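You operate a simulated robot arm through the tools that you are given. There is no shell and no other tool.

Carry out the task below with a simulated two-armed robot. There is one attempt and no reset: what you move stays moved.

JOB
Brush the crumbs off the green mould, then dock it and bolt it.
Fine: use the round brush and put it back. Set down upright: round brush. What is to be rubbed or washed off counts as gone when no trace of it is left.

The check looks at the end state, three seconds after you hand in, the way a careful person would. Anything else that was tipped, shoved, dropped, spilled or broken makes it a failure.

ROBOT AND FRAMES
Two 7-joint arms with fingered hands on one trunk that stands fixed in place. Base frame: the origin is at the foot of the trunk, x ahead of it, y to its left, z up; the work surface is at about z = 860. Lengths are in mm, angles in degrees, forces in N, time in s.
The left shoulder is at [87, 170, 1163], the right one opposite. With the tool pointing down near the work surface each hand reaches from about 340 to 780 mm from the base axis, measured 20 degrees to its own side. Payload 4 kg a hand.
The tool frame of a hand sits at the grasp point between the pads (the TCP): z along the fingers, y along the line on which they close. The tips reach 26 mm beyond it. The gripper opens to 132 mm. The gripper's body begins 73 mm behind the TCP. The gripper is a hand of 4 fingers: y runs from the thumb to the fingers, the wrist lies at [0, 0, -224] in the tool frame, and closing takes about 1.5 s.
Orientation is told as [roll, pitch, yaw] about the base's x, y, z axes, in that order, counted from this pose: with the fingers straight down and closing along the base's y, the tool's x points along the base's -x, its y along +y and its z along -z.

CONTROLS
- The arms move only by the tool move_arm. It takes "left_steps", "right_steps" or both (then of equal length, played together; a hand with none holds still); each is text: rows parted by semicolons, each of 6 numbers parted by spaces: the shift along the tool's x, y, z in mm, then the turn, a rotation vector about the tool's x, y, z in degrees. In form: dx dy dz ax ay az; .... A call has 1 to 20 rows; each row shifts and turns the commanded pose from where the row before left it, along the tool's axes as they then stand. "left_gripper" and "right_gripper" are, for a hand that has rows, the opening, from 0 (shut) to 1 (fully open), set as the call begins (left out, the last holds). Each row takes 0.2 s and may step no farther than 50 mm and 8.6 degrees from the row before; otherwise, or with a gripper value out of range, the whole call is refused. A pose out of reach is approached as far as the arm can. The call stops where the force on the tool passes 40 N (or 10 N more than at its start, if that is more) or the arm is blocked; 0.2 s more then pass. Each finger travels about 108 mm/s and halts on what it meets, pressing with about 32 N; the grip force reading is that of the motor and also rises with nothing between the fingers. The clock runs only during rows and for 0.2 s after the last one: add rows that do not move to give the fingers time. It gives the time, the measured TCP pose, the force on the tool (base axes), the opening and the grip force at its end, in the units of the frame above (readings bear some noise), with the torque about the TCP (base axes, N m) and any sound that the robot's microphone picked up.
- Cameras (640 x 400 px; columns grow to the right, rows downward): "scene" is now at [180.5, 26.6, 1363.5]; the picture's right is [0.30, -0.95, 0.00], its down [-0.34, -0.10, -0.94] and it looks along [0.89, 0.28, -0.35] (base axes); focal length 311 px, centre (320, 200). "left" rides on the left gripper at [-73, 6, -93] in its tool frame; the picture's right is [-0.08, -1.00, 0.00], its down [0.78, -0.06, -0.62] and it looks along [0.62, -0.05, 0.79] (tool axes); focal length 230 px, centre (320, 200). "right" rides on the right gripper at [73, 6, -94] in its tool frame; the picture's right is [-0.08, 1.00, 0.00], its down [-0.78, -0.06, -0.62] and it looks along [-0.61, -0.05, 0.79] (tool axes); focal length 230 px, centre (320, 200). There is no depth. A picture from a camera that has moved, and an enlarged one, comes with that camera's place and axes in the base frame and with its lens.
- snapshot(camera): a new picture of that camera. The clock stands still meanwhile.
- raise_lower(by): slides the trunk up (or, below 0, down) by that many mm; the arms and the scene camera ride with it, the base frame stays. It gives what a move gives, with no picture.
- curl_fingers(finger1, finger2, finger3, thumb_bend, hand): sets how far each is bent, from 0 (flat) to 100 (curled in); at 30 the hand is open as for a grip, at 70 the pads meet at the TCP. One left out holds its place. A second passes; each finger stops where it meets its share of the squeeze, and holds until it gets a number again. A gripper value or a shape takes the hand back. It gives what a move gives, with no picture; readings hold the bend of each and the force on the fingers (four entries, about 0 where the hand has none), thumb and palm.
- hand_shape(shape, hand): the hand has 4 fingers and takes this shape, open, in about a second: jaw (thumb against the fingers, like two jaws); tri (thumb and two fingers); tip (a fingertip pinch); poke (one finger out to press); point (the index stretched); flat (the hand flat); cup (the hand cupped); fist (a fist). The gripper value then closes the fingers along that shape, each until it touches; the sizes above hold for jaw. It gives what a move gives, with no picture.
- turn_head(pan, tilt): turns the head with the scene camera to pan (to the left, within 80 degrees either way) and tilt (down, from -29 to 69), counted from straight ahead of the robot. It gives what a move gives.
- inspect(camera, box): a new picture of the part [left, top, right, bottom] of that camera's present view, enlarged. The clock stands still meanwhile.
- finish_job(): hands the job in; it is judged then, once.

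Places have to be worked out from the pictures, the camera data and where the tool is seen. Open the grippers and draw the arms clear of the work before you hand the job in, unless the task says otherwise.

The tools are called after ">>>" as name(argument=value, ...) on one line, values as JSON. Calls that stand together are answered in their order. move_arm: Moves the arms, as the interface text tells. Its arguments: {"type":"object","properties":{"left_steps":{"type":"string"},"left_gripper":{"type":"number"},"right_steps":{"type":"string"},"right_gripper":{"type":"number"}},"required":[]} The other tools are called the same way: raise_lower (by) slides the trunk up or down; hand_shape (shape, hand) gives the hand a shape; curl_fingers (finger1, finger2, finger3, thumb_bend, hand) moves the fingers one by one; turn_head (pan, tilt) turns the head that bears the scene camera; snapshot (camera) takes a picture; inspect (camera, box) takes an enlarged picture of a part of a camera's view; finish_job () hands the job in.

At the start:

```text
t: 0.0
left_tcp_pos: [442.1, 361.9, 1231.9]
left_orientation: [-1.8, 0.1, 0.6]
left_ft_force: [-0.1, -0.3, -0.1]
left_torque: [0.0, 0.04, -0.02]
left_width: 132.2
left_grip_force: 0.0
left_shape: jaw
left_bend: [30.0, 30.0, 30.0, 30.0]
left_finger forces: [0.1, 0.0, 0.1, 0.0, 0.1, 0.1]
right_tcp_pos: [550.2, -18.5, 1176.9]
right_orientation: [0.0, 0.1, 0.0]
right_ft_force: [-0.2, 0.0, 0.0]
right_torque: [0.0, -0.06, -0.01]
right_width: 131.5
right_grip_force: 0.0
right_shape: jaw
right_bend: [30.0, 30.0, 30.0, 30.0]
right_finger forces: [0.0, 0.0, 0.1, 0.0, 0.0, 0.1]
trunk travel left (down, up): [-177.0, 174.0]
head pan, tilt: [18.8, 50.3]
```

scene: 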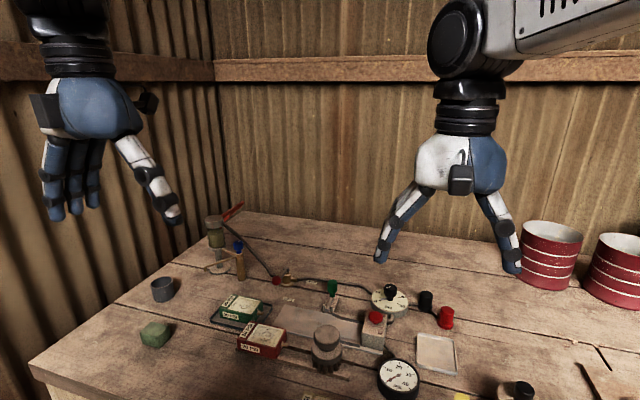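
right: 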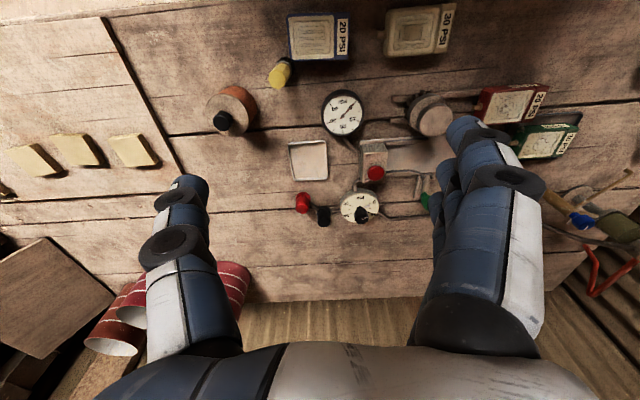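
left: 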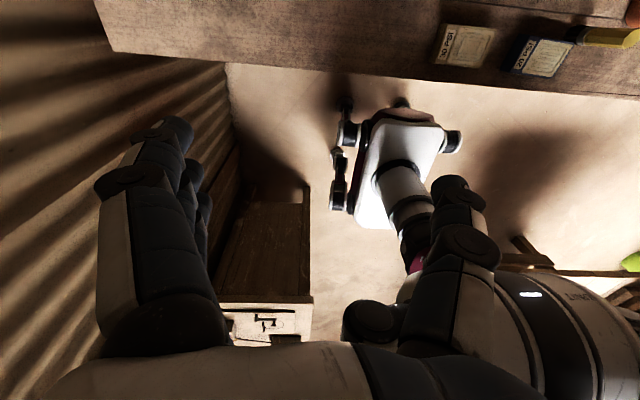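

I start by looking closely at the work area in the scene view to identify the mould, brushes, dock and bolt.

>>> inspect(camera="scene", box=[120, 190, 320, 400])

>>> inspect(camera="scene", box=[300, 250, 540, 400])

>>> inspect(camera="right", box=[180, 0, 400, 240])

>>> inspect(camera="right", box=[380, 0, 640, 240])

```text
1.90 times, centred on (220, 295) of scene
camera zoom: at [180.5, 26.6, 1363.5], right [0.3, -0.95, 0.0], down [-0.34, -0.1, -0.94], along [0.89, 0.28, -0.35], focal length 592 px, centre (510, 19)
```

zoom: 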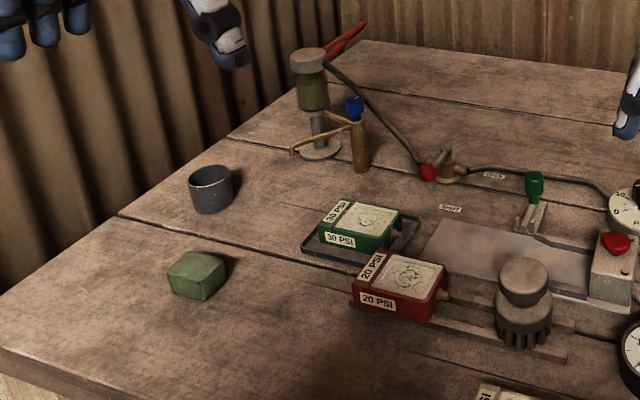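

```text
2.67 times, centred on (420, 325) of scene
camera zoom: at [180.5, 26.6, 1363.5], right [0.3, -0.95, 0.0], down [-0.34, -0.1, -0.94], along [0.89, 0.28, -0.35], focal length 829 px, centre (53, -133)
```

zoom: 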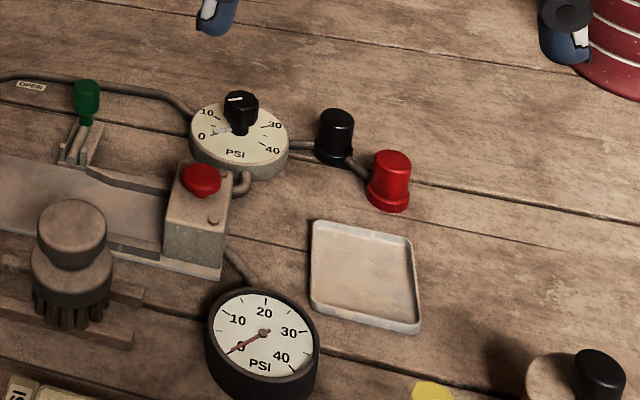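

```text
1.67 times, centred on (290, 120) of right
camera zoom: at [476.7, -14.2, 1269.1], right [0.08, 1.0, 0.0], down [0.78, -0.06, 0.62], along [0.61, -0.05, -0.79], focal length 384 px, centre (370, 333)
```

zoom: 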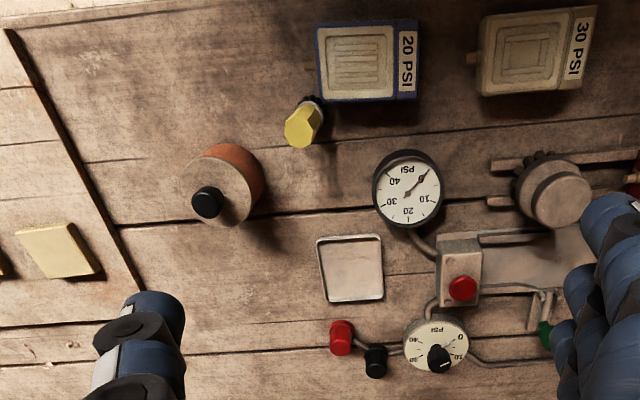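

```text
1.67 times, centred on (510, 120) of right
camera zoom: at [476.7, -14.2, 1269.1], right [0.08, 1.0, 0.0], down [0.78, -0.06, 0.62], along [0.61, -0.05, -0.79], focal length 384 px, centre (3, 333)
```

zoom: 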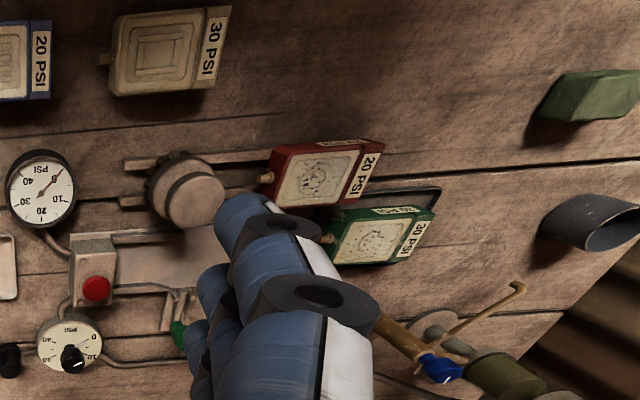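

The moulds, a round brush on a rack, and a dock plate with a green-handled lever are visible. I turn the head to centre on the work area for finer pictures.

>>> turn_head(pan=10, tilt=60)

```text
t: 0.7
left_tcp_pos: [441.4, 363.9, 1230.6]
left_orientation: [-2.0, 0.3, 0.8]
left_ft_force: [-0.1, 0.1, -0.3]
left_torque: [0.0, 0.03, -0.03]
left_width: 131.9
left_grip_force: 0.1
left_shape: jaw
left_bend: [30.0, 30.0, 30.0, 30.0]
left_finger forces: [0.0, 0.0, 0.0, 0.1, 0.0, 0.0]
right_tcp_pos: [549.5, -18.5, 1176.4]
right_orientation: [0.0, 0.0, 0.0]
right_ft_force: [-0.3, -0.2, 0.0]
right_torque: [0.0, -0.02, 0.04]
right_width: 131.6
right_grip_force: 0.1
right_shape: jaw
right_bend: [30.0, 30.0, 30.0, 30.0]
right_finger forces: [0.0, 0.1, 0.0, 0.0, 0.0, 0.0]
trunk travel left (down, up): [-177.0, 174.0]
head pan, tilt: [10.0, 60.0]
```

Now I take a full scene picture at this new head pose.

>>> snapshot(camera="scene")

```text
taken
camera scene: at [182.2, 18.6, 1360.0], right [0.21, -0.98, 0.0], down [-0.38, -0.08, -0.92], along [0.9, 0.19, -0.39], focal length 311 px, centre (320, 200)
```

scene: 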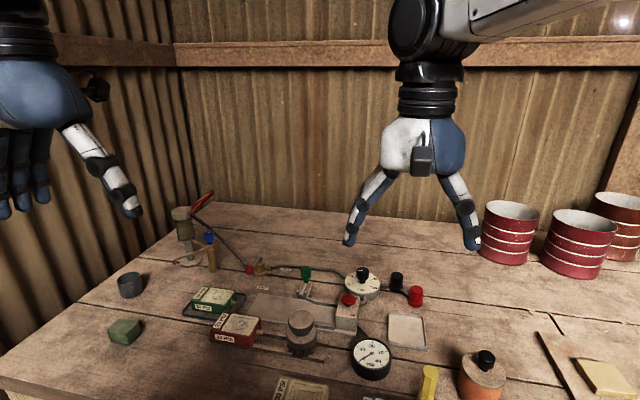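

The camera shows less tilt than commanded; I command more tilt to look further down.

>>> turn_head(pan=12, tilt=69)

>>> snapshot(camera="scene")

```text
t: 1.4
left_tcp_pos: [440.4, 362.7, 1230.0]
left_orientation: [-2.1, 0.2, 0.8]
left_ft_force: [-0.1, -0.2, 0.1]
left_torque: [-0.02, -0.04, 0.03]
left_width: 132.0
left_grip_force: 0.1
left_shape: jaw
left_bend: [30.0, 30.0, 30.0, 30.0]
left_finger forces: [0.0, 0.0, 0.1, 0.0, 0.1, 0.0]
right_tcp_pos: [549.1, -18.5, 1176.8]
right_orientation: [-0.1, -0.1, 0.1]
right_ft_force: [0.1, -0.4, 0.5]
right_torque: [0.0, 0.0, -0.03]
right_width: 131.7
right_grip_force: 0.1
right_shape: jaw
right_bend: [30.0, 30.0, 30.0, 30.0]
right_finger forces: [0.1, 0.0, 0.0, 0.0, 0.0, 0.0]
trunk travel left (down, up): [-177.0, 174.0]
head pan, tilt: [12.0, 68.8]
```

```text
taken
camera scene: at [182.2, 18.5, 1360.0], right [0.21, -0.98, 0.0], down [-0.38, -0.08, -0.92], along [0.9, 0.19, -0.39], focal length 311 px, centre (320, 200)
```

scene: 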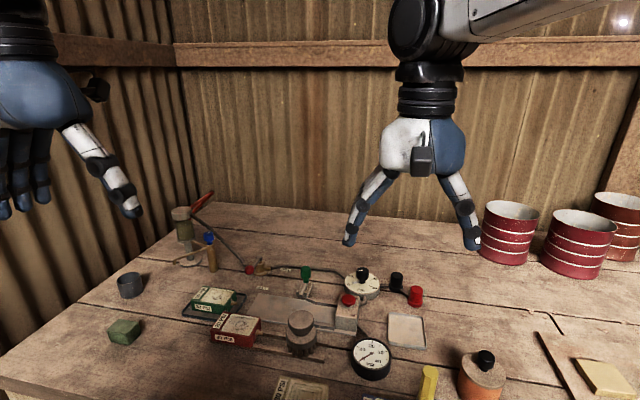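

I check whether the head has settled.

>>> snapshot(camera="scene")

```text
taken
camera scene: at [182.2, 18.5, 1360.0], right [0.21, -0.98, 0.0], down [-0.38, -0.08, -0.92], along [0.9, 0.19, -0.39], focal length 311 px, centre (320, 200)
```

scene: 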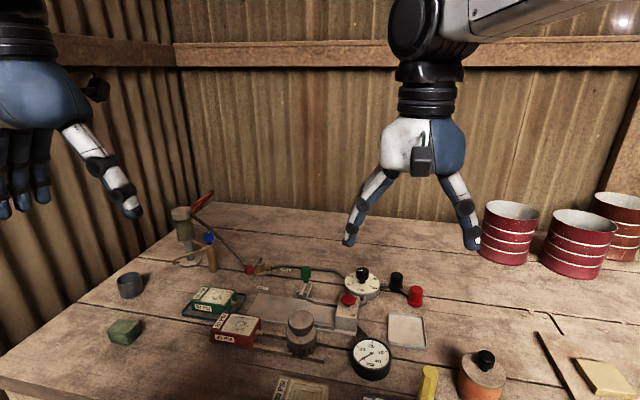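

The head seems to be at its limit. I zoom in on the key area from here to measure positions.

>>> inspect(camera="scene", box=[160, 230, 300, 360])

>>> inspect(camera="scene", box=[230, 240, 370, 370])

>>> inspect(camera="scene", box=[140, 190, 320, 310])

>>> inspect(camera="scene", box=[320, 250, 480, 400])

```text
3.08 times, centred on (230, 295) of scene
camera zoom: at [182.2, 18.5, 1360.0], right [0.21, -0.98, 0.0], down [-0.38, -0.08, -0.92], along [0.9, 0.19, -0.39], focal length 957 px, centre (597, -92)
```

zoom: 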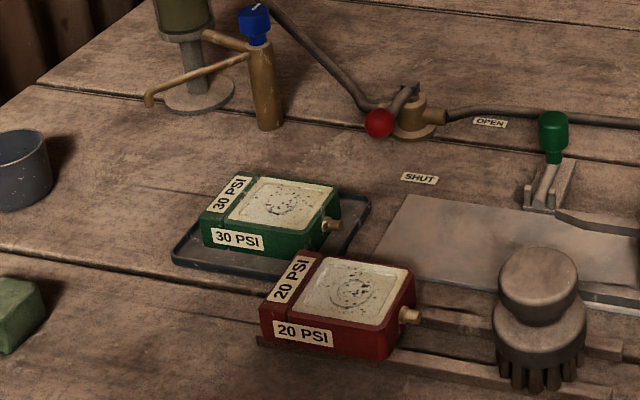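

```text
3.08 times, centred on (300, 305) of scene
camera zoom: at [182.2, 18.5, 1360.0], right [0.21, -0.98, 0.0], down [-0.38, -0.08, -0.92], along [0.9, 0.19, -0.39], focal length 957 px, centre (382, -123)
```

zoom: 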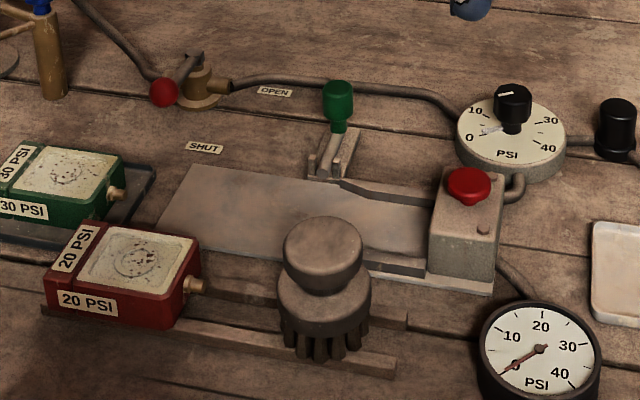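

```text
3.33 times, centred on (230, 250) of scene
camera zoom: at [182.2, 18.5, 1360.0], right [0.21, -0.98, 0.0], down [-0.38, -0.08, -0.92], along [0.9, 0.19, -0.39], focal length 1036 px, centre (620, 33)
```

zoom: 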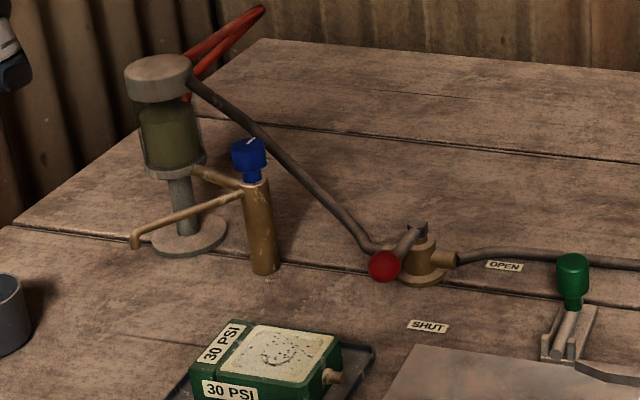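

```text
2.67 times, centred on (400, 325) of scene
camera zoom: at [182.2, 18.5, 1360.0], right [0.21, -0.98, 0.0], down [-0.38, -0.08, -0.92], along [0.9, 0.19, -0.39], focal length 829 px, centre (107, -133)
```

zoom: 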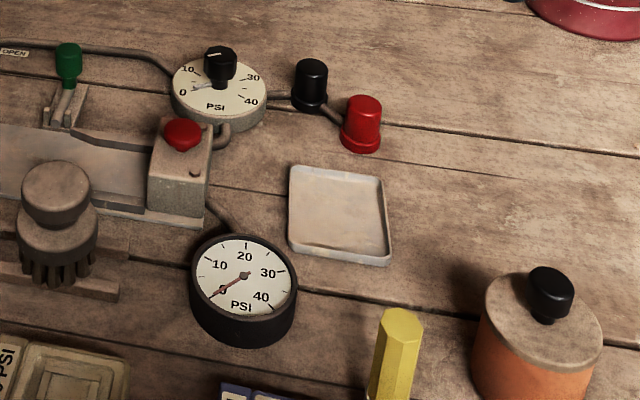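

Mould about (668, 356), brush about (600, 142), dock plate around (690, 60–285), green bolt handle about (744, 178). I move the right hand left (+y) so its camera gives a steeper view of these.

>>> move_arm(right_steps="0 40 0 0 0 0; 0 40 0 0 0 0; 0 40 0 0 0 0; 0 40 0 0 0 0; 0 40 0 0 0 0; 0 0 0 0 0 0")

>>> snapshot(camera="right")

```text
t: 3.0
left_tcp_pos: [442.8, 363.3, 1227.7]
left_orientation: [-2.3, 0.5, 0.9]
left_ft_force: [0.4, -0.3, 0.7]
left_torque: [0.0, -0.02, 0.04]
left_width: 131.7
left_grip_force: 0.1
left_shape: jaw
left_bend: [30.0, 30.0, 30.0, 30.0]
left_finger forces: [0.1, 0.0, 0.0, 0.0, 0.0, 0.0]
right_tcp_pos: [582.9, 112.9, 1184.5]
right_orientation: [3.1, 0.6, -6.1]
right_ft_force: [0.3, 0.0, 0.2]
right_torque: [-0.04, -0.02, -0.02]
right_width: 132.1
right_grip_force: 0.0
right_shape: jaw
right_bend: [30.0, 30.0, 30.0, 30.0]
right_finger forces: [0.0, 0.0, 0.1, 0.0, 0.0, 0.0]
right hand out of reach, approached as far as the arm can: row 5
trunk travel left (down, up): [-177.0, 174.0]
head pan, tilt: [12.0, 68.8]
stopped in row 6 (right hand): the arm was blocked; the commanded pose is now the measured one
```

```text
taken
camera right: at [512.1, 120.0, 1277.1], right [0.18, 0.98, 0.06], down [0.78, -0.18, 0.6], along [0.6, -0.07, -0.8], focal length 230 px, centre (320, 200)
```

right: 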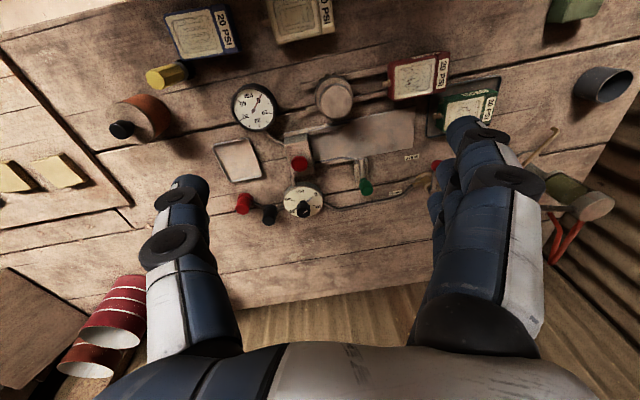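

The right arm reached its limit at y ≈ 113, but the view is useful. I zoom in on the dock and the moulds.

>>> inspect(camera="right", box=[270, 60, 450, 220])

>>> inspect(camera="right", box=[360, 40, 540, 160])

```text
2.50 times, centred on (360, 140) of right
camera zoom: at [512.1, 120.0, 1277.1], right [0.18, 0.98, 0.06], down [0.78, -0.18, 0.6], along [0.6, -0.07, -0.8], focal length 575 px, centre (220, 350)
```

zoom: 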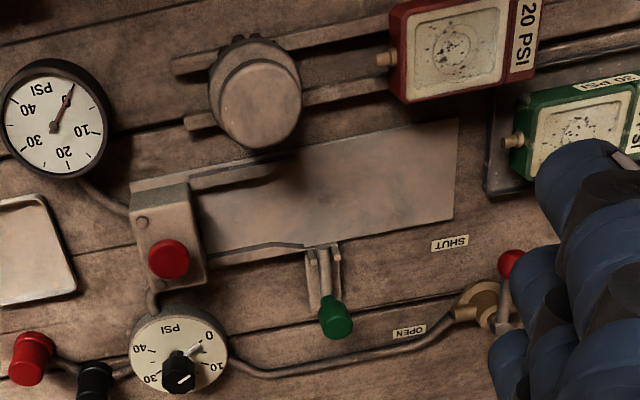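

```text
3.33 times, centred on (450, 100) of right
camera zoom: at [512.1, 120.0, 1277.1], right [0.18, 0.98, 0.06], down [0.78, -0.18, 0.6], along [0.6, -0.07, -0.8], focal length 767 px, centre (-113, 533)
```

zoom: 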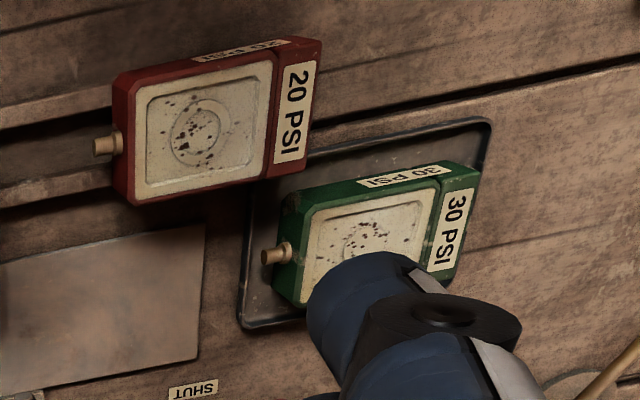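

I look closer at the green-handled bolt and the dock block from this camera.

>>> inspect(camera="right", box=[300, 130, 400, 210])

>>> inspect(camera="scene", box=[280, 255, 370, 335])

```text
5.00 times, centred on (350, 170) of right
camera zoom: at [512.1, 120.0, 1277.1], right [0.18, 0.98, 0.06], down [0.78, -0.18, 0.6], along [0.6, -0.07, -0.8], focal length 1150 px, centre (170, 350)
```

zoom: 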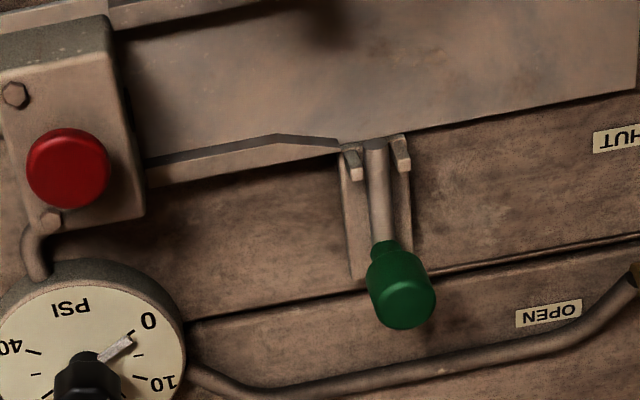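

```text
5.00 times, centred on (325, 295) of scene
camera zoom: at [183.0, 17.8, 1358.3], right [0.21, -0.98, 0.0], down [-0.4, -0.08, -0.91], along [0.9, 0.19, -0.4], focal length 1555 px, centre (295, -275)
```

zoom: 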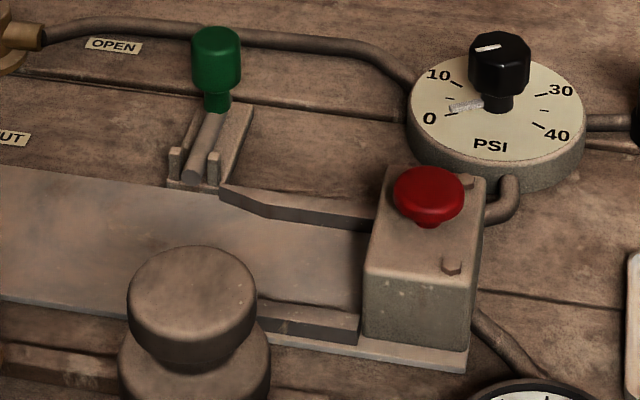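

I lower the right hand where it is to get a closer look at the bolt and dock before withdrawing that arm.

>>> move_arm(right_steps="5 -5 40 0 0 0; 5 -5 40 0 0 0; 5 -5 40 0 0 0; 0 0 0 0 0 0; 0 0 0 0 0 0")

>>> inspect(camera="right", box=[220, 100, 460, 260])

>>> snapshot(camera="right")

```text
t: 4.2
left_tcp_pos: [441.9, 362.5, 1229.4]
left_orientation: [-2.3, 0.3, 0.8]
left_ft_force: [-0.8, -0.2, -0.3]
left_torque: [0.02, -0.01, 0.0]
left_width: 131.9
left_grip_force: 0.0
left_shape: jaw
left_bend: [30.0, 30.0, 30.0, 30.0]
left_finger forces: [0.0, 0.0, 0.0, 0.0, 0.0, 0.0]
right_tcp_pos: [565.0, 110.1, 1059.6]
right_orientation: [3.0, 0.6, -5.7]
right_ft_force: [0.1, -0.7, -0.2]
right_torque: [0.0, 0.03, 0.02]
right_width: 131.9
right_grip_force: 0.0
right_shape: jaw
right_bend: [30.0, 30.0, 30.0, 30.0]
right_finger forces: [0.1, 0.0, 0.0, 0.0, 0.0, 0.0]
trunk travel left (down, up): [-177.0, 174.0]
head pan, tilt: [12.0, 68.8]
```

```text
2.50 times, centred on (340, 180) of right
camera zoom: at [493.2, 116.8, 1154.2], right [0.18, 0.98, 0.05], down [0.78, -0.17, 0.6], along [0.6, -0.07, -0.79], focal length 575 px, centre (270, 250)
```

zoom: 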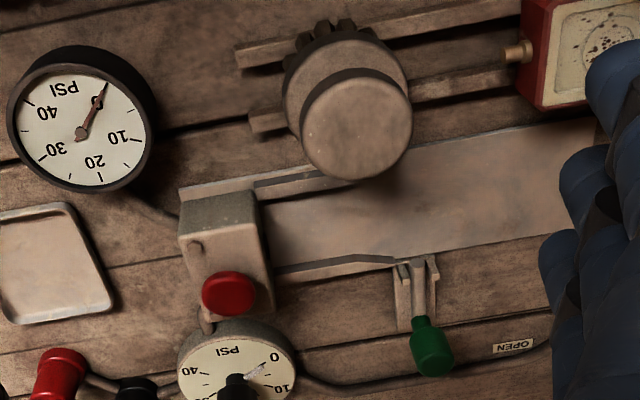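

```text
taken
camera right: at [493.2, 116.8, 1154.2], right [0.18, 0.98, 0.05], down [0.78, -0.17, 0.6], along [0.6, -0.07, -0.79], focal length 230 px, centre (320, 200)
```

right: 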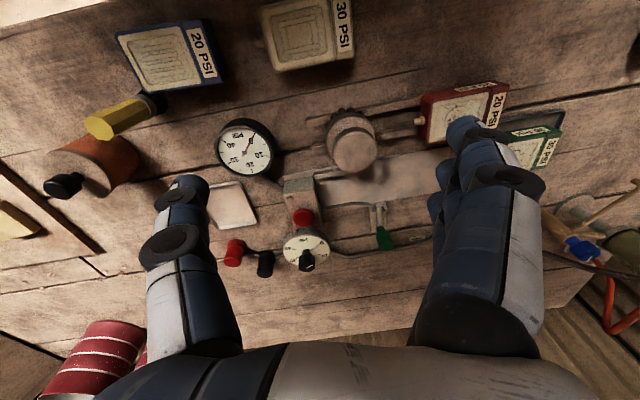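

The bolt is a horizontal rod along x with an upright green knob at about (787, 184), z 880–913; the plate spans x 658–735, y 48–286. I retract the right arm to the right and bring the left hand above the green mould to view it.

>>> move_arm(right_steps="0 -10 -40 0 0 0; 0 -30 -40 0 0 0; 0 -45 -20 0 0 0; 0 -45 0 0 0 0; 0 -45 0 0 0 0; 0 -45 0 0 0 0; 0 -45 0 0 0 0; 0 -45 0 0 0 0; 0 0 0 0 0 0", left_steps="-25 -4 20 0 0 0; -25 -4 20 0 0 0; -25 -4 20 0 0 0; -25 -4 20 0 0 0; -25 -4 20 0 0 0; -25 -4 20 0 0 0; -25 -4 20 0 0 0; -20 -4 20 0 0 0; 0 0 0 0 0 0")

>>> snapshot(camera="left")

>>> snapshot(camera="scene")

```text
t: 6.2
left_tcp_pos: [635.9, 330.0, 1071.4]
left_orientation: [-2.0, 0.1, 0.7]
left_ft_force: [-0.2, 0.7, -0.2]
left_torque: [0.0, 0.0, 0.01]
left_width: 132.1
left_grip_force: 0.1
left_shape: jaw
left_bend: [30.0, 30.0, 30.0, 30.0]
left_finger forces: [0.0, 0.0, 0.0, 0.1, 0.0, 0.0]
right_tcp_pos: [530.0, -201.8, 1146.3]
right_orientation: [3.0, 0.4, -5.7]
right_ft_force: [0.7, 0.5, 0.2]
right_torque: [0.04, -0.02, 0.02]
right_width: 132.0
right_grip_force: 0.0
right_shape: jaw
right_bend: [30.0, 30.0, 30.0, 30.0]
right_finger forces: [0.0, 0.0, 0.1, 0.0, 0.0, 0.0]
trunk travel left (down, up): [-177.0, 174.0]
head pan, tilt: [12.0, 68.8]
```

```text
taken
camera left: at [707.8, 339.0, 1164.5], right [0.09, -1.0, 0.04], down [-0.78, -0.05, 0.62], along [-0.62, -0.08, -0.78], focal length 230 px, centre (320, 200)
```

left: 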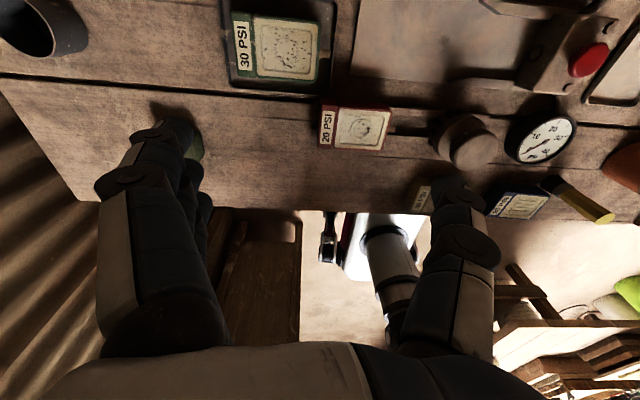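

```text
taken
camera scene: at [146.1, 11.0, 1297.3], right [0.21, -0.98, 0.0], down [-0.91, -0.19, -0.36], along [0.35, 0.07, -0.93], focal length 311 px, centre (320, 200)
```

scene: 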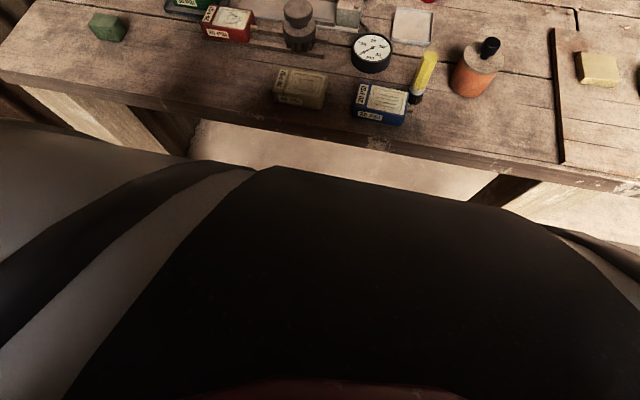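

The head has now really settled at 69° (it is slow). I set it to a middling tilt and zoom on the left view of the green mould.

>>> turn_head(pan=18, tilt=38)

>>> inspect(camera="left", box=[210, 0, 410, 160])

>>> inspect(camera="left", box=[340, 0, 640, 180])

```text
t: 7.2
left_tcp_pos: [634.8, 329.8, 1071.4]
left_orientation: [-2.2, 0.1, 0.6]
left_ft_force: [-0.6, -0.2, -0.2]
left_torque: [0.0, -0.02, -0.02]
left_width: 131.6
left_grip_force: 0.1
left_shape: jaw
left_bend: [30.0, 30.0, 30.0, 30.0]
left_finger forces: [0.0, 0.0, 0.1, 0.1, 0.0, 0.0]
right_tcp_pos: [529.7, -200.9, 1145.8]
right_orientation: [3.1, 0.6, -5.7]
right_ft_force: [-0.2, -0.6, -0.4]
right_torque: [-0.06, -0.04, 0.01]
right_width: 131.8
right_grip_force: 0.0
right_shape: jaw
right_bend: [30.0, 30.0, 30.0, 30.0]
right_finger forces: [0.0, 0.0, 0.0, 0.0, 0.1, 0.0]
trunk travel left (down, up): [-177.0, 174.0]
head pan, tilt: [18.0, 38.0]
```

```text
2.50 times, centred on (310, 80) of left
camera zoom: at [707.8, 338.6, 1164.5], right [0.09, -1.0, 0.04], down [-0.78, -0.05, 0.62], along [-0.62, -0.08, -0.78], focal length 575 px, centre (345, 500)
```

zoom: 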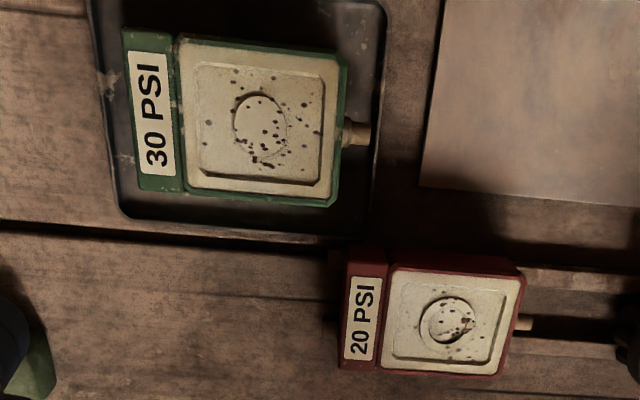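

```text
2.13 times, centred on (490, 90) of left
camera zoom: at [707.8, 338.6, 1164.5], right [0.09, -1.0, 0.04], down [-0.78, -0.05, 0.62], along [-0.62, -0.08, -0.78], focal length 491 px, centre (-43, 435)
```

zoom: 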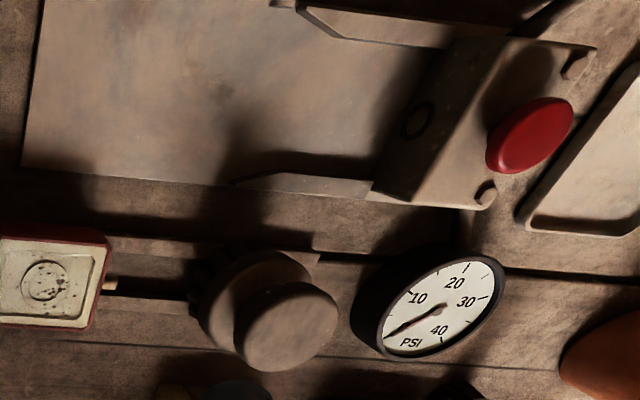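

From this view: green mould spans x≈653–703, y≈331–411, top z≈895, nipple toward −y at x≈679; dock hole at about (699, 92, 880) with rails at x≈670 and 726. Next I hover the left hand over the brush for a closer look.

>>> move_arm(left_steps="7 -31 5 0 0 0; 7 -31 5 0 0 0; 6 -31 5 0 0 0; 6 -31 5 0 0 0; 6 -31 5 0 0 0; 5 -31 5 0 0 0; 0 0 0 0 0 0; 0 0 0 0 0 0")

>>> snapshot(camera="left")

>>> snapshot(camera="scene")

```text
t: 9.0
left_tcp_pos: [604.3, 147.2, 1047.6]
left_orientation: [-3.0, 0.4, 1.6]
left_ft_force: [0.1, -0.1, 0.1]
left_torque: [0.04, 0.02, 0.0]
left_width: 131.9
left_grip_force: 0.1
left_shape: jaw
left_bend: [30.0, 30.0, 30.0, 30.0]
left_finger forces: [0.1, 0.0, 0.1, 0.1, 0.0, 0.1]
right_tcp_pos: [531.0, -201.2, 1146.6]
right_orientation: [3.0, 0.7, -5.7]
right_ft_force: [-0.5, 0.7, -0.4]
right_torque: [0.0, 0.02, -0.03]
right_width: 131.9
right_grip_force: 0.1
right_shape: jaw
right_bend: [30.0, 30.0, 30.0, 30.0]
right_finger forces: [0.0, 0.0, 0.0, 0.0, 0.1, 0.0]
trunk travel left (down, up): [-177.0, 174.0]
head pan, tilt: [18.0, 38.0]
```

```text
taken
camera left: at [677.2, 158.6, 1140.8], right [0.11, -0.99, 0.05], down [-0.78, -0.05, 0.62], along [-0.62, -0.11, -0.78], focal length 230 px, centre (320, 200)
```

left: 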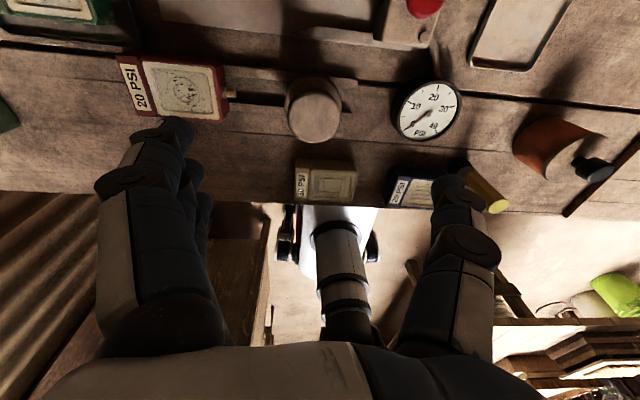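

```text
taken
camera scene: at [173.8, 25.9, 1336.3], right [0.31, -0.95, 0.0], down [-0.59, -0.19, -0.79], along [0.75, 0.24, -0.62], focal length 311 px, centre (320, 200)
```

scene: 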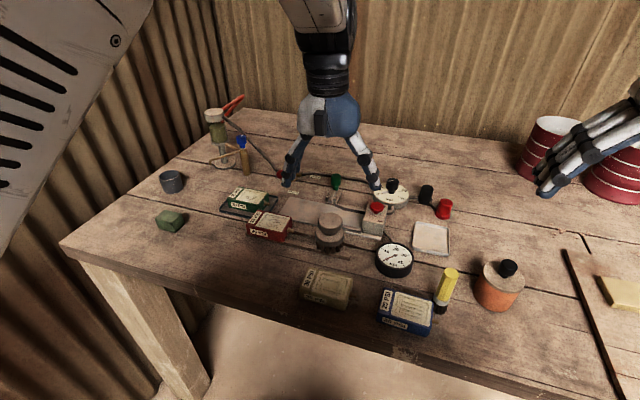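

The scene view is now good. I zoom in on the brush in both cameras to fix its axis, diameter and heights.

>>> inspect(camera="scene", box=[280, 190, 380, 270])

>>> inspect(camera="left", box=[230, 50, 400, 170])

>>> inspect(camera="scene", box=[210, 160, 410, 260])

```text
5.00 times, centred on (330, 230) of scene
camera zoom: at [173.8, 25.9, 1336.3], right [0.31, -0.95, 0.0], down [-0.59, -0.19, -0.79], along [0.75, 0.24, -0.62], focal length 1555 px, centre (270, 50)
```

zoom: 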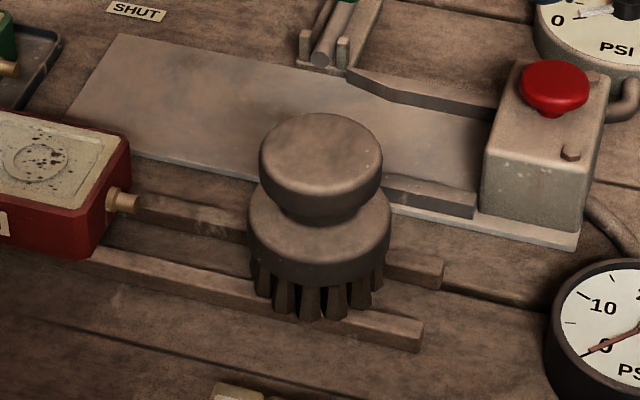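

```text
3.33 times, centred on (315, 110) of left
camera zoom: at [677.2, 158.6, 1140.8], right [0.11, -0.99, 0.05], down [-0.78, -0.05, 0.62], along [-0.62, -0.11, -0.78], focal length 767 px, centre (337, 500)
```

zoom: 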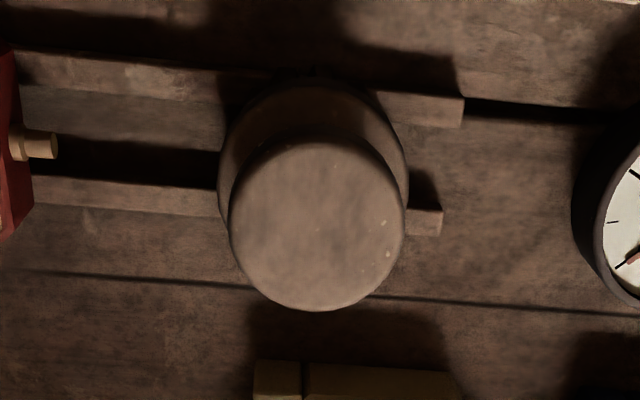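

```text
3.20 times, centred on (310, 210) of scene
camera zoom: at [173.8, 25.9, 1336.3], right [0.31, -0.95, 0.0], down [-0.59, -0.19, -0.79], along [0.75, 0.24, -0.62], focal length 995 px, centre (352, 168)
```

zoom: 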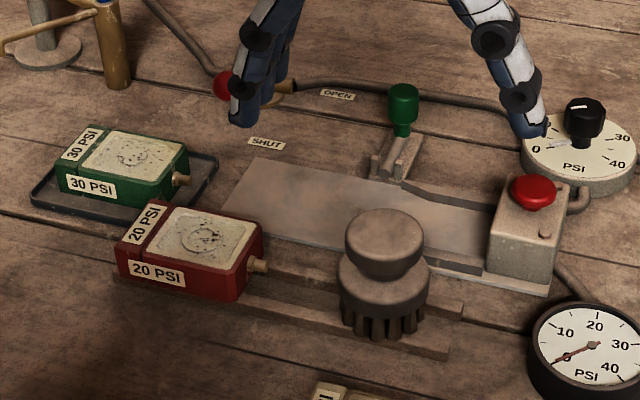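

Combining three rays puts the brush knob top at about (605, 145, 930), knob ≈48 mm across, bristles resting at z≈867. I level the hand and descend partway with a narrower opening.

>>> move_arm(left_steps="0 0 15 -3 0 1.5; 0 -1 25 0 0 0; 0 -1 25 0 0 0; 0 0 15 0 0 0; 0 0 0 0 0 0; 0 0 0 0 0 0", left_gripper=0.62)

>>> snapshot(camera="left")

>>> inspect(camera="scene", box=[250, 130, 410, 270])

```text
t: 10.4
left_tcp_pos: [605.3, 149.5, 971.4]
left_orientation: [-0.9, -0.2, 1.1]
left_ft_force: [1.1, 1.0, -0.4]
left_torque: [-0.02, 0.0, -0.06]
left_width: 82.6
left_grip_force: 0.1
left_shape: jaw
left_bend: [71.0, 71.0, 71.0, 69.0]
left_finger forces: [0.0, 0.1, 0.0, 0.0, 0.0, 0.0]
right_tcp_pos: [529.5, -201.4, 1145.5]
right_orientation: [3.0, 0.6, -5.6]
right_ft_force: [-0.4, -0.8, 0.7]
right_torque: [0.01, 0.03, -0.03]
right_width: 131.7
right_grip_force: 0.0
right_shape: jaw
right_bend: [30.0, 30.0, 30.0, 30.0]
right_finger forces: [0.0, 0.1, 0.0, 0.1, 0.1, 0.0]
trunk travel left (down, up): [-177.0, 174.0]
head pan, tilt: [18.0, 38.0]
```

```text
taken
camera left: at [677.4, 156.4, 1066.7], right [0.1, -1.0, 0.02], down [-0.79, -0.07, 0.62], along [-0.61, -0.07, -0.79], focal length 230 px, centre (320, 200)
```

left: 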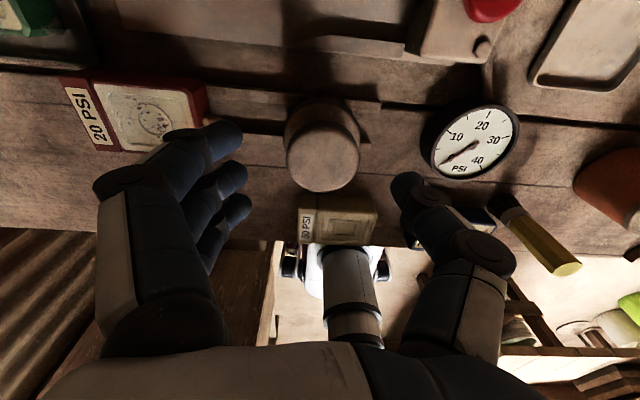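

```text
2.86 times, centred on (330, 200) of scene
camera zoom: at [173.8, 25.7, 1336.3], right [0.31, -0.95, 0.0], down [-0.59, -0.19, -0.79], along [0.75, 0.24, -0.62], focal length 888 px, centre (291, 200)
```

zoom: 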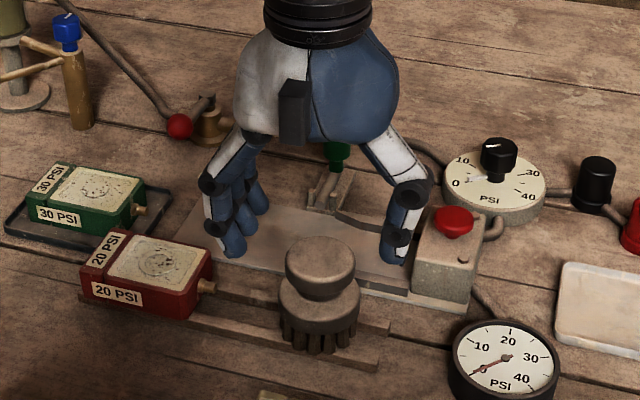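

The hand is centred in x over the brush but about 4 mm too far +y. I correct that and lower to z≈940 so the tips straddle the knob.

>>> move_arm(left_steps="0 -4 10 0 0 0; 0 0 12 0 0 0; 0 0 8 0 0 0; 0 0 0 0 0 0; 0 0 0 0 0 0")

>>> snapshot(camera="left")

>>> inspect(camera="scene", box=[250, 150, 390, 270])

```text
t: 11.6
left_tcp_pos: [605.4, 146.9, 943.5]
left_orientation: [-0.9, -0.2, 1.2]
left_ft_force: [0.0, -0.9, 0.3]
left_torque: [0.03, -0.03, -0.01]
left_width: 82.4
left_grip_force: 0.0
left_shape: jaw
left_bend: [71.0, 71.0, 71.0, 69.0]
left_finger forces: [0.0, 0.0, 0.0, 0.0, 0.1, 0.0]
right_tcp_pos: [531.0, -201.9, 1146.1]
right_orientation: [3.0, 0.6, -5.7]
right_ft_force: [0.2, 0.3, -0.3]
right_torque: [0.02, 0.03, -0.01]
right_width: 132.3
right_grip_force: 0.0
right_shape: jaw
right_bend: [30.0, 30.0, 30.0, 30.0]
right_finger forces: [0.1, 0.0, 0.0, 0.1, 0.0, 0.0]
trunk travel left (down, up): [-177.0, 174.0]
head pan, tilt: [18.0, 38.0]
```

```text
taken
camera left: at [678.0, 154.9, 1037.3], right [0.1, -0.99, 0.02], down [-0.79, -0.07, 0.61], along [-0.61, -0.07, -0.79], focal length 230 px, centre (320, 200)
```

left: 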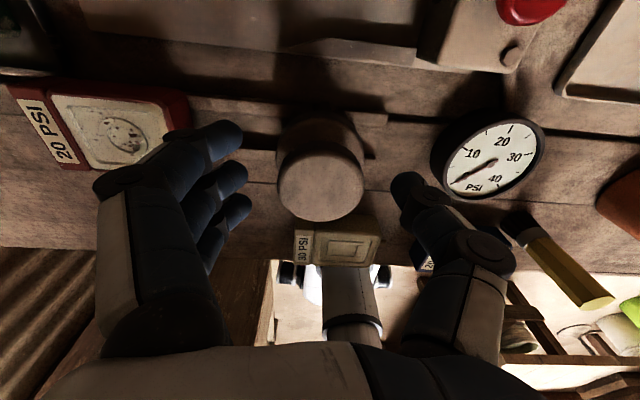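

```text
3.33 times, centred on (320, 210) of scene
camera zoom: at [173.8, 25.7, 1336.3], right [0.31, -0.95, 0.0], down [-0.59, -0.19, -0.79], along [0.75, 0.24, -0.62], focal length 1036 px, centre (320, 167)
```

zoom: 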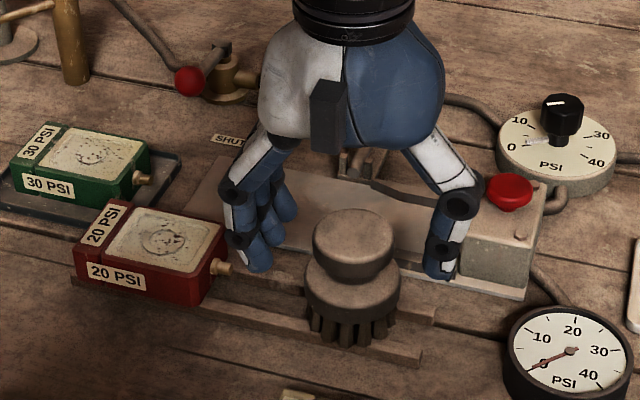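

Knob is centred between thumb and fingers with tips at z≈917. I lower 4 mm more and close on the knob.

>>> move_arm(left_steps="0 -1 4 0 0 0; 0 0 0 0 0 0; 0 0 0 0 0 0")

>>> move_arm(left_steps="0 0 0 0 0 0; 0 0 0 0 0 0; 0 0 0 0 0 0; 0 0 0 0 0 0; 0 0 0 0 0 0; 0 0 0 0 0 0; 0 0 0 0 0 0", left_gripper=0.1)

>>> snapshot(camera="left")

>>> inspect(camera="scene", box=[250, 150, 390, 270])

```text
t: 12.4
left_tcp_pos: [605.6, 147.2, 939.3]
left_orientation: [-0.8, -0.1, 1.3]
left_ft_force: [-0.1, -0.4, 1.3]
left_torque: [0.01, 0.02, -0.01]
left_width: 82.3
left_grip_force: 0.0
left_shape: jaw
left_bend: [71.0, 71.0, 71.0, 69.0]
left_finger forces: [0.0, 0.0, 0.0, 0.1, 0.1, 0.0]
right_tcp_pos: [530.0, -201.7, 1145.2]
right_orientation: [3.0, 0.5, -5.7]
right_ft_force: [0.1, -0.1, 0.0]
right_torque: [0.01, 0.01, -0.02]
right_width: 132.2
right_grip_force: 0.1
right_shape: jaw
right_bend: [30.0, 30.0, 30.0, 30.0]
right_finger forces: [0.1, 0.0, 0.0, 0.0, 0.1, 0.0]
trunk travel left (down, up): [-177.0, 174.0]
head pan, tilt: [18.0, 38.0]
```

```text
t: 14.0
left_tcp_pos: [603.7, 147.1, 935.2]
left_orientation: [-0.9, 0.3, 1.4]
left_ft_force: [-0.3, 0.2, -0.3]
left_torque: [-0.02, -0.01, 0.01]
left_width: 27.4
left_grip_force: 32.3
left_shape: jaw
left_bend: [72.0, 74.0, 71.0, 73.0]
left_finger forces: [14.4, 10.4, 13.2, 0.1, 27.1, 0.0]
right_tcp_pos: [530.1, -202.8, 1145.0]
right_orientation: [3.0, 0.6, -5.7]
right_ft_force: [0.7, 0.7, -0.8]
right_torque: [-0.01, 0.02, 0.0]
right_width: 131.7
right_grip_force: 0.0
right_shape: jaw
right_bend: [30.0, 30.0, 30.0, 30.0]
right_finger forces: [0.0, 0.1, 0.1, 0.0, 0.0, 0.0]
trunk travel left (down, up): [-177.0, 174.0]
head pan, tilt: [18.0, 38.0]
```

```text
taken
camera left: at [677.2, 154.6, 1029.2], right [0.1, -0.99, 0.02], down [-0.78, -0.07, 0.62], along [-0.62, -0.07, -0.78], focal length 230 px, centre (320, 200)
```

left: 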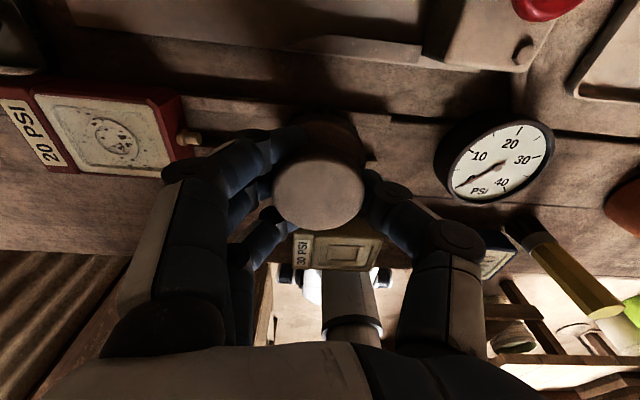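

```text
3.33 times, centred on (320, 210) of scene
camera zoom: at [173.8, 25.7, 1336.2], right [0.31, -0.95, 0.0], down [-0.59, -0.19, -0.79], along [0.75, 0.24, -0.62], focal length 1036 px, centre (320, 167)
```

zoom: 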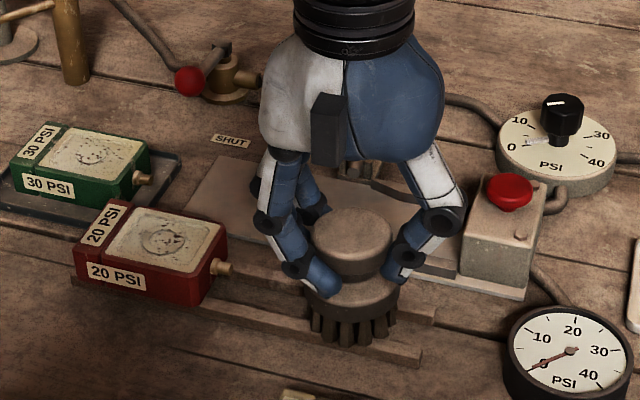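

The fingers closed around the neck under the knob (27 mm, 32 N). This grasp pose, TCP (603.7, 147.1, 935.2), is my return reference. I lift straight up.

>>> move_arm(left_steps="0 0 -10 0 0 0; 0 0 -20 0 0 0; 0 0 -25 0 0 0; 0 0 -25 0 0 0; 0 0 -20 0 0 0; 0 0 0 0 0 0; 0 0 0 0 0 0")

>>> inspect(camera="scene", box=[210, 110, 410, 270])

```text
t: 15.6
left_tcp_pos: [605.5, 141.6, 1031.9]
left_orientation: [-0.6, 0.5, 0.7]
left_ft_force: [0.3, 0.8, -0.7]
left_torque: [0.0, -0.03, 0.05]
left_width: 27.2
left_grip_force: 31.9
left_shape: jaw
left_bend: [72.0, 74.0, 71.0, 73.0]
left_finger forces: [15.5, 10.5, 13.9, 0.1, 26.9, 0.0]
right_tcp_pos: [530.8, -202.8, 1145.5]
right_orientation: [3.0, 0.7, -5.7]
right_ft_force: [-0.2, 0.5, -0.6]
right_torque: [-0.02, 0.02, -0.01]
right_width: 131.8
right_grip_force: 0.0
right_shape: jaw
right_bend: [30.0, 30.0, 30.0, 30.0]
right_finger forces: [0.1, 0.0, 0.1, 0.0, 0.0, 0.0]
trunk travel left (down, up): [-177.0, 174.0]
head pan, tilt: [18.0, 38.0]
```

```text
2.50 times, centred on (310, 190) of scene
camera zoom: at [173.7, 25.7, 1336.3], right [0.31, -0.95, 0.0], down [-0.59, -0.19, -0.79], along [0.75, 0.24, -0.62], focal length 777 px, centre (345, 225)
```

zoom: 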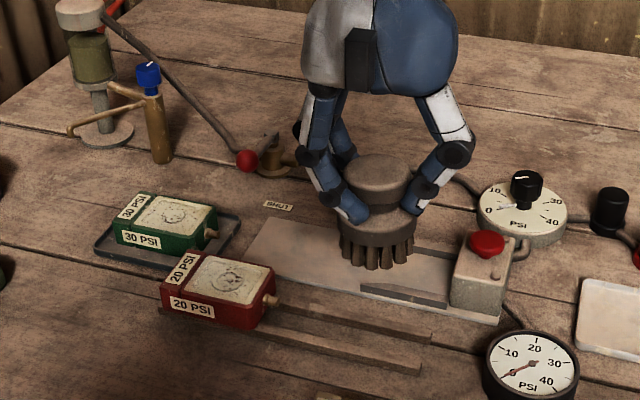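

The brush is held securely and clear. I zoom on the green mould once more to refine its position before brushing.

>>> inspect(camera="scene", box=[210, 170, 310, 240])

```text
5.71 times, centred on (260, 205) of scene
camera zoom: at [173.7, 25.7, 1336.3], right [0.31, -0.95, 0.0], down [-0.59, -0.19, -0.79], along [0.75, 0.24, -0.62], focal length 1777 px, centre (663, 171)
```

zoom: 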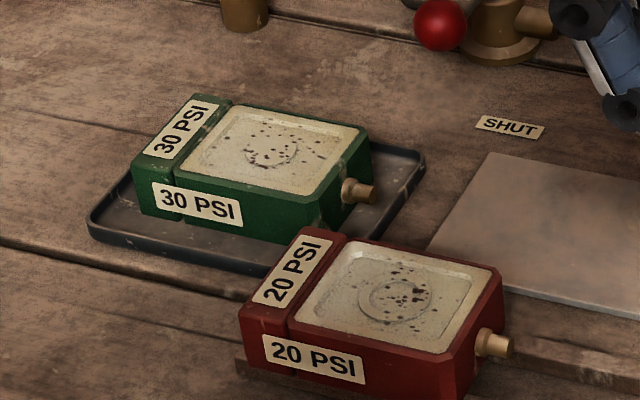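

Refined: mould top z≈890, bottom≈861, crumbs spread over x≈662–697, y≈337–385. I carry the brush over to above the crumb centre (678, 361).

>>> move_arm(left_steps="-9 27 0 0 0 0; -9 27 0 0 0 0; -9 27 0 0 0 0; -9 27 0 0 0 0; -9 27 0 0 0 0; -9 27 0 0 0 0; -9 27 0 0 0 0; -9 28 0 0 0 0; 0 0 0 0 0 0; 0 0 0 0 0 0")

>>> snapshot(camera="left")

>>> snapshot(camera="scene")

```text
t: 17.8
left_tcp_pos: [674.6, 350.5, 1034.8]
left_orientation: [0.9, 0.2, -0.8]
left_ft_force: [-0.9, 0.3, -0.8]
left_torque: [-0.01, -0.02, -0.03]
left_width: 27.5
left_grip_force: 32.4
left_shape: jaw
left_bend: [72.0, 74.0, 71.0, 73.0]
left_finger forces: [16.4, 10.4, 13.6, 0.0, 26.9, 0.0]
right_tcp_pos: [529.6, -202.3, 1144.9]
right_orientation: [3.0, 0.6, -5.7]
right_ft_force: [0.0, 0.3, -0.7]
right_torque: [0.02, -0.01, -0.01]
right_width: 131.8
right_grip_force: 0.0
right_shape: jaw
right_bend: [30.0, 30.0, 30.0, 30.0]
right_finger forces: [0.1, 0.0, 0.0, 0.1, 0.0, 0.0]
trunk travel left (down, up): [-177.0, 174.0]
head pan, tilt: [18.0, 38.0]
```

```text
taken
camera left: at [747.9, 352.7, 1128.5], right [0.06, -1.0, -0.02], down [-0.78, -0.06, 0.62], along [-0.62, -0.03, -0.79], focal length 230 px, centre (320, 200)
```

left: 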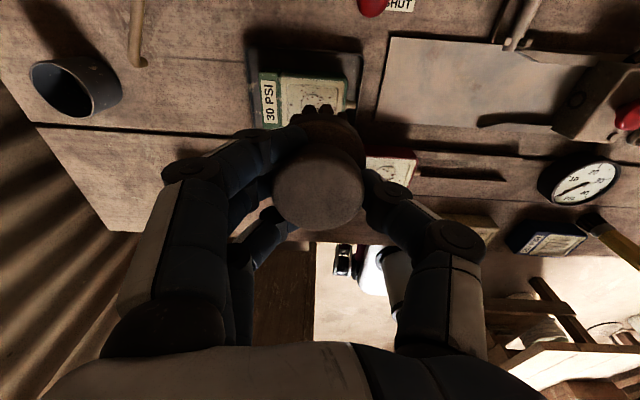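

```text
taken
camera scene: at [174.0, 26.0, 1336.2], right [0.31, -0.95, 0.0], down [-0.59, -0.19, -0.79], along [0.75, 0.24, -0.62], focal length 311 px, centre (320, 200)
```

scene: 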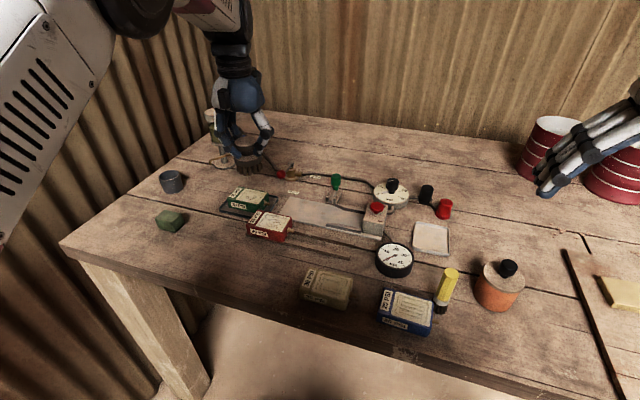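

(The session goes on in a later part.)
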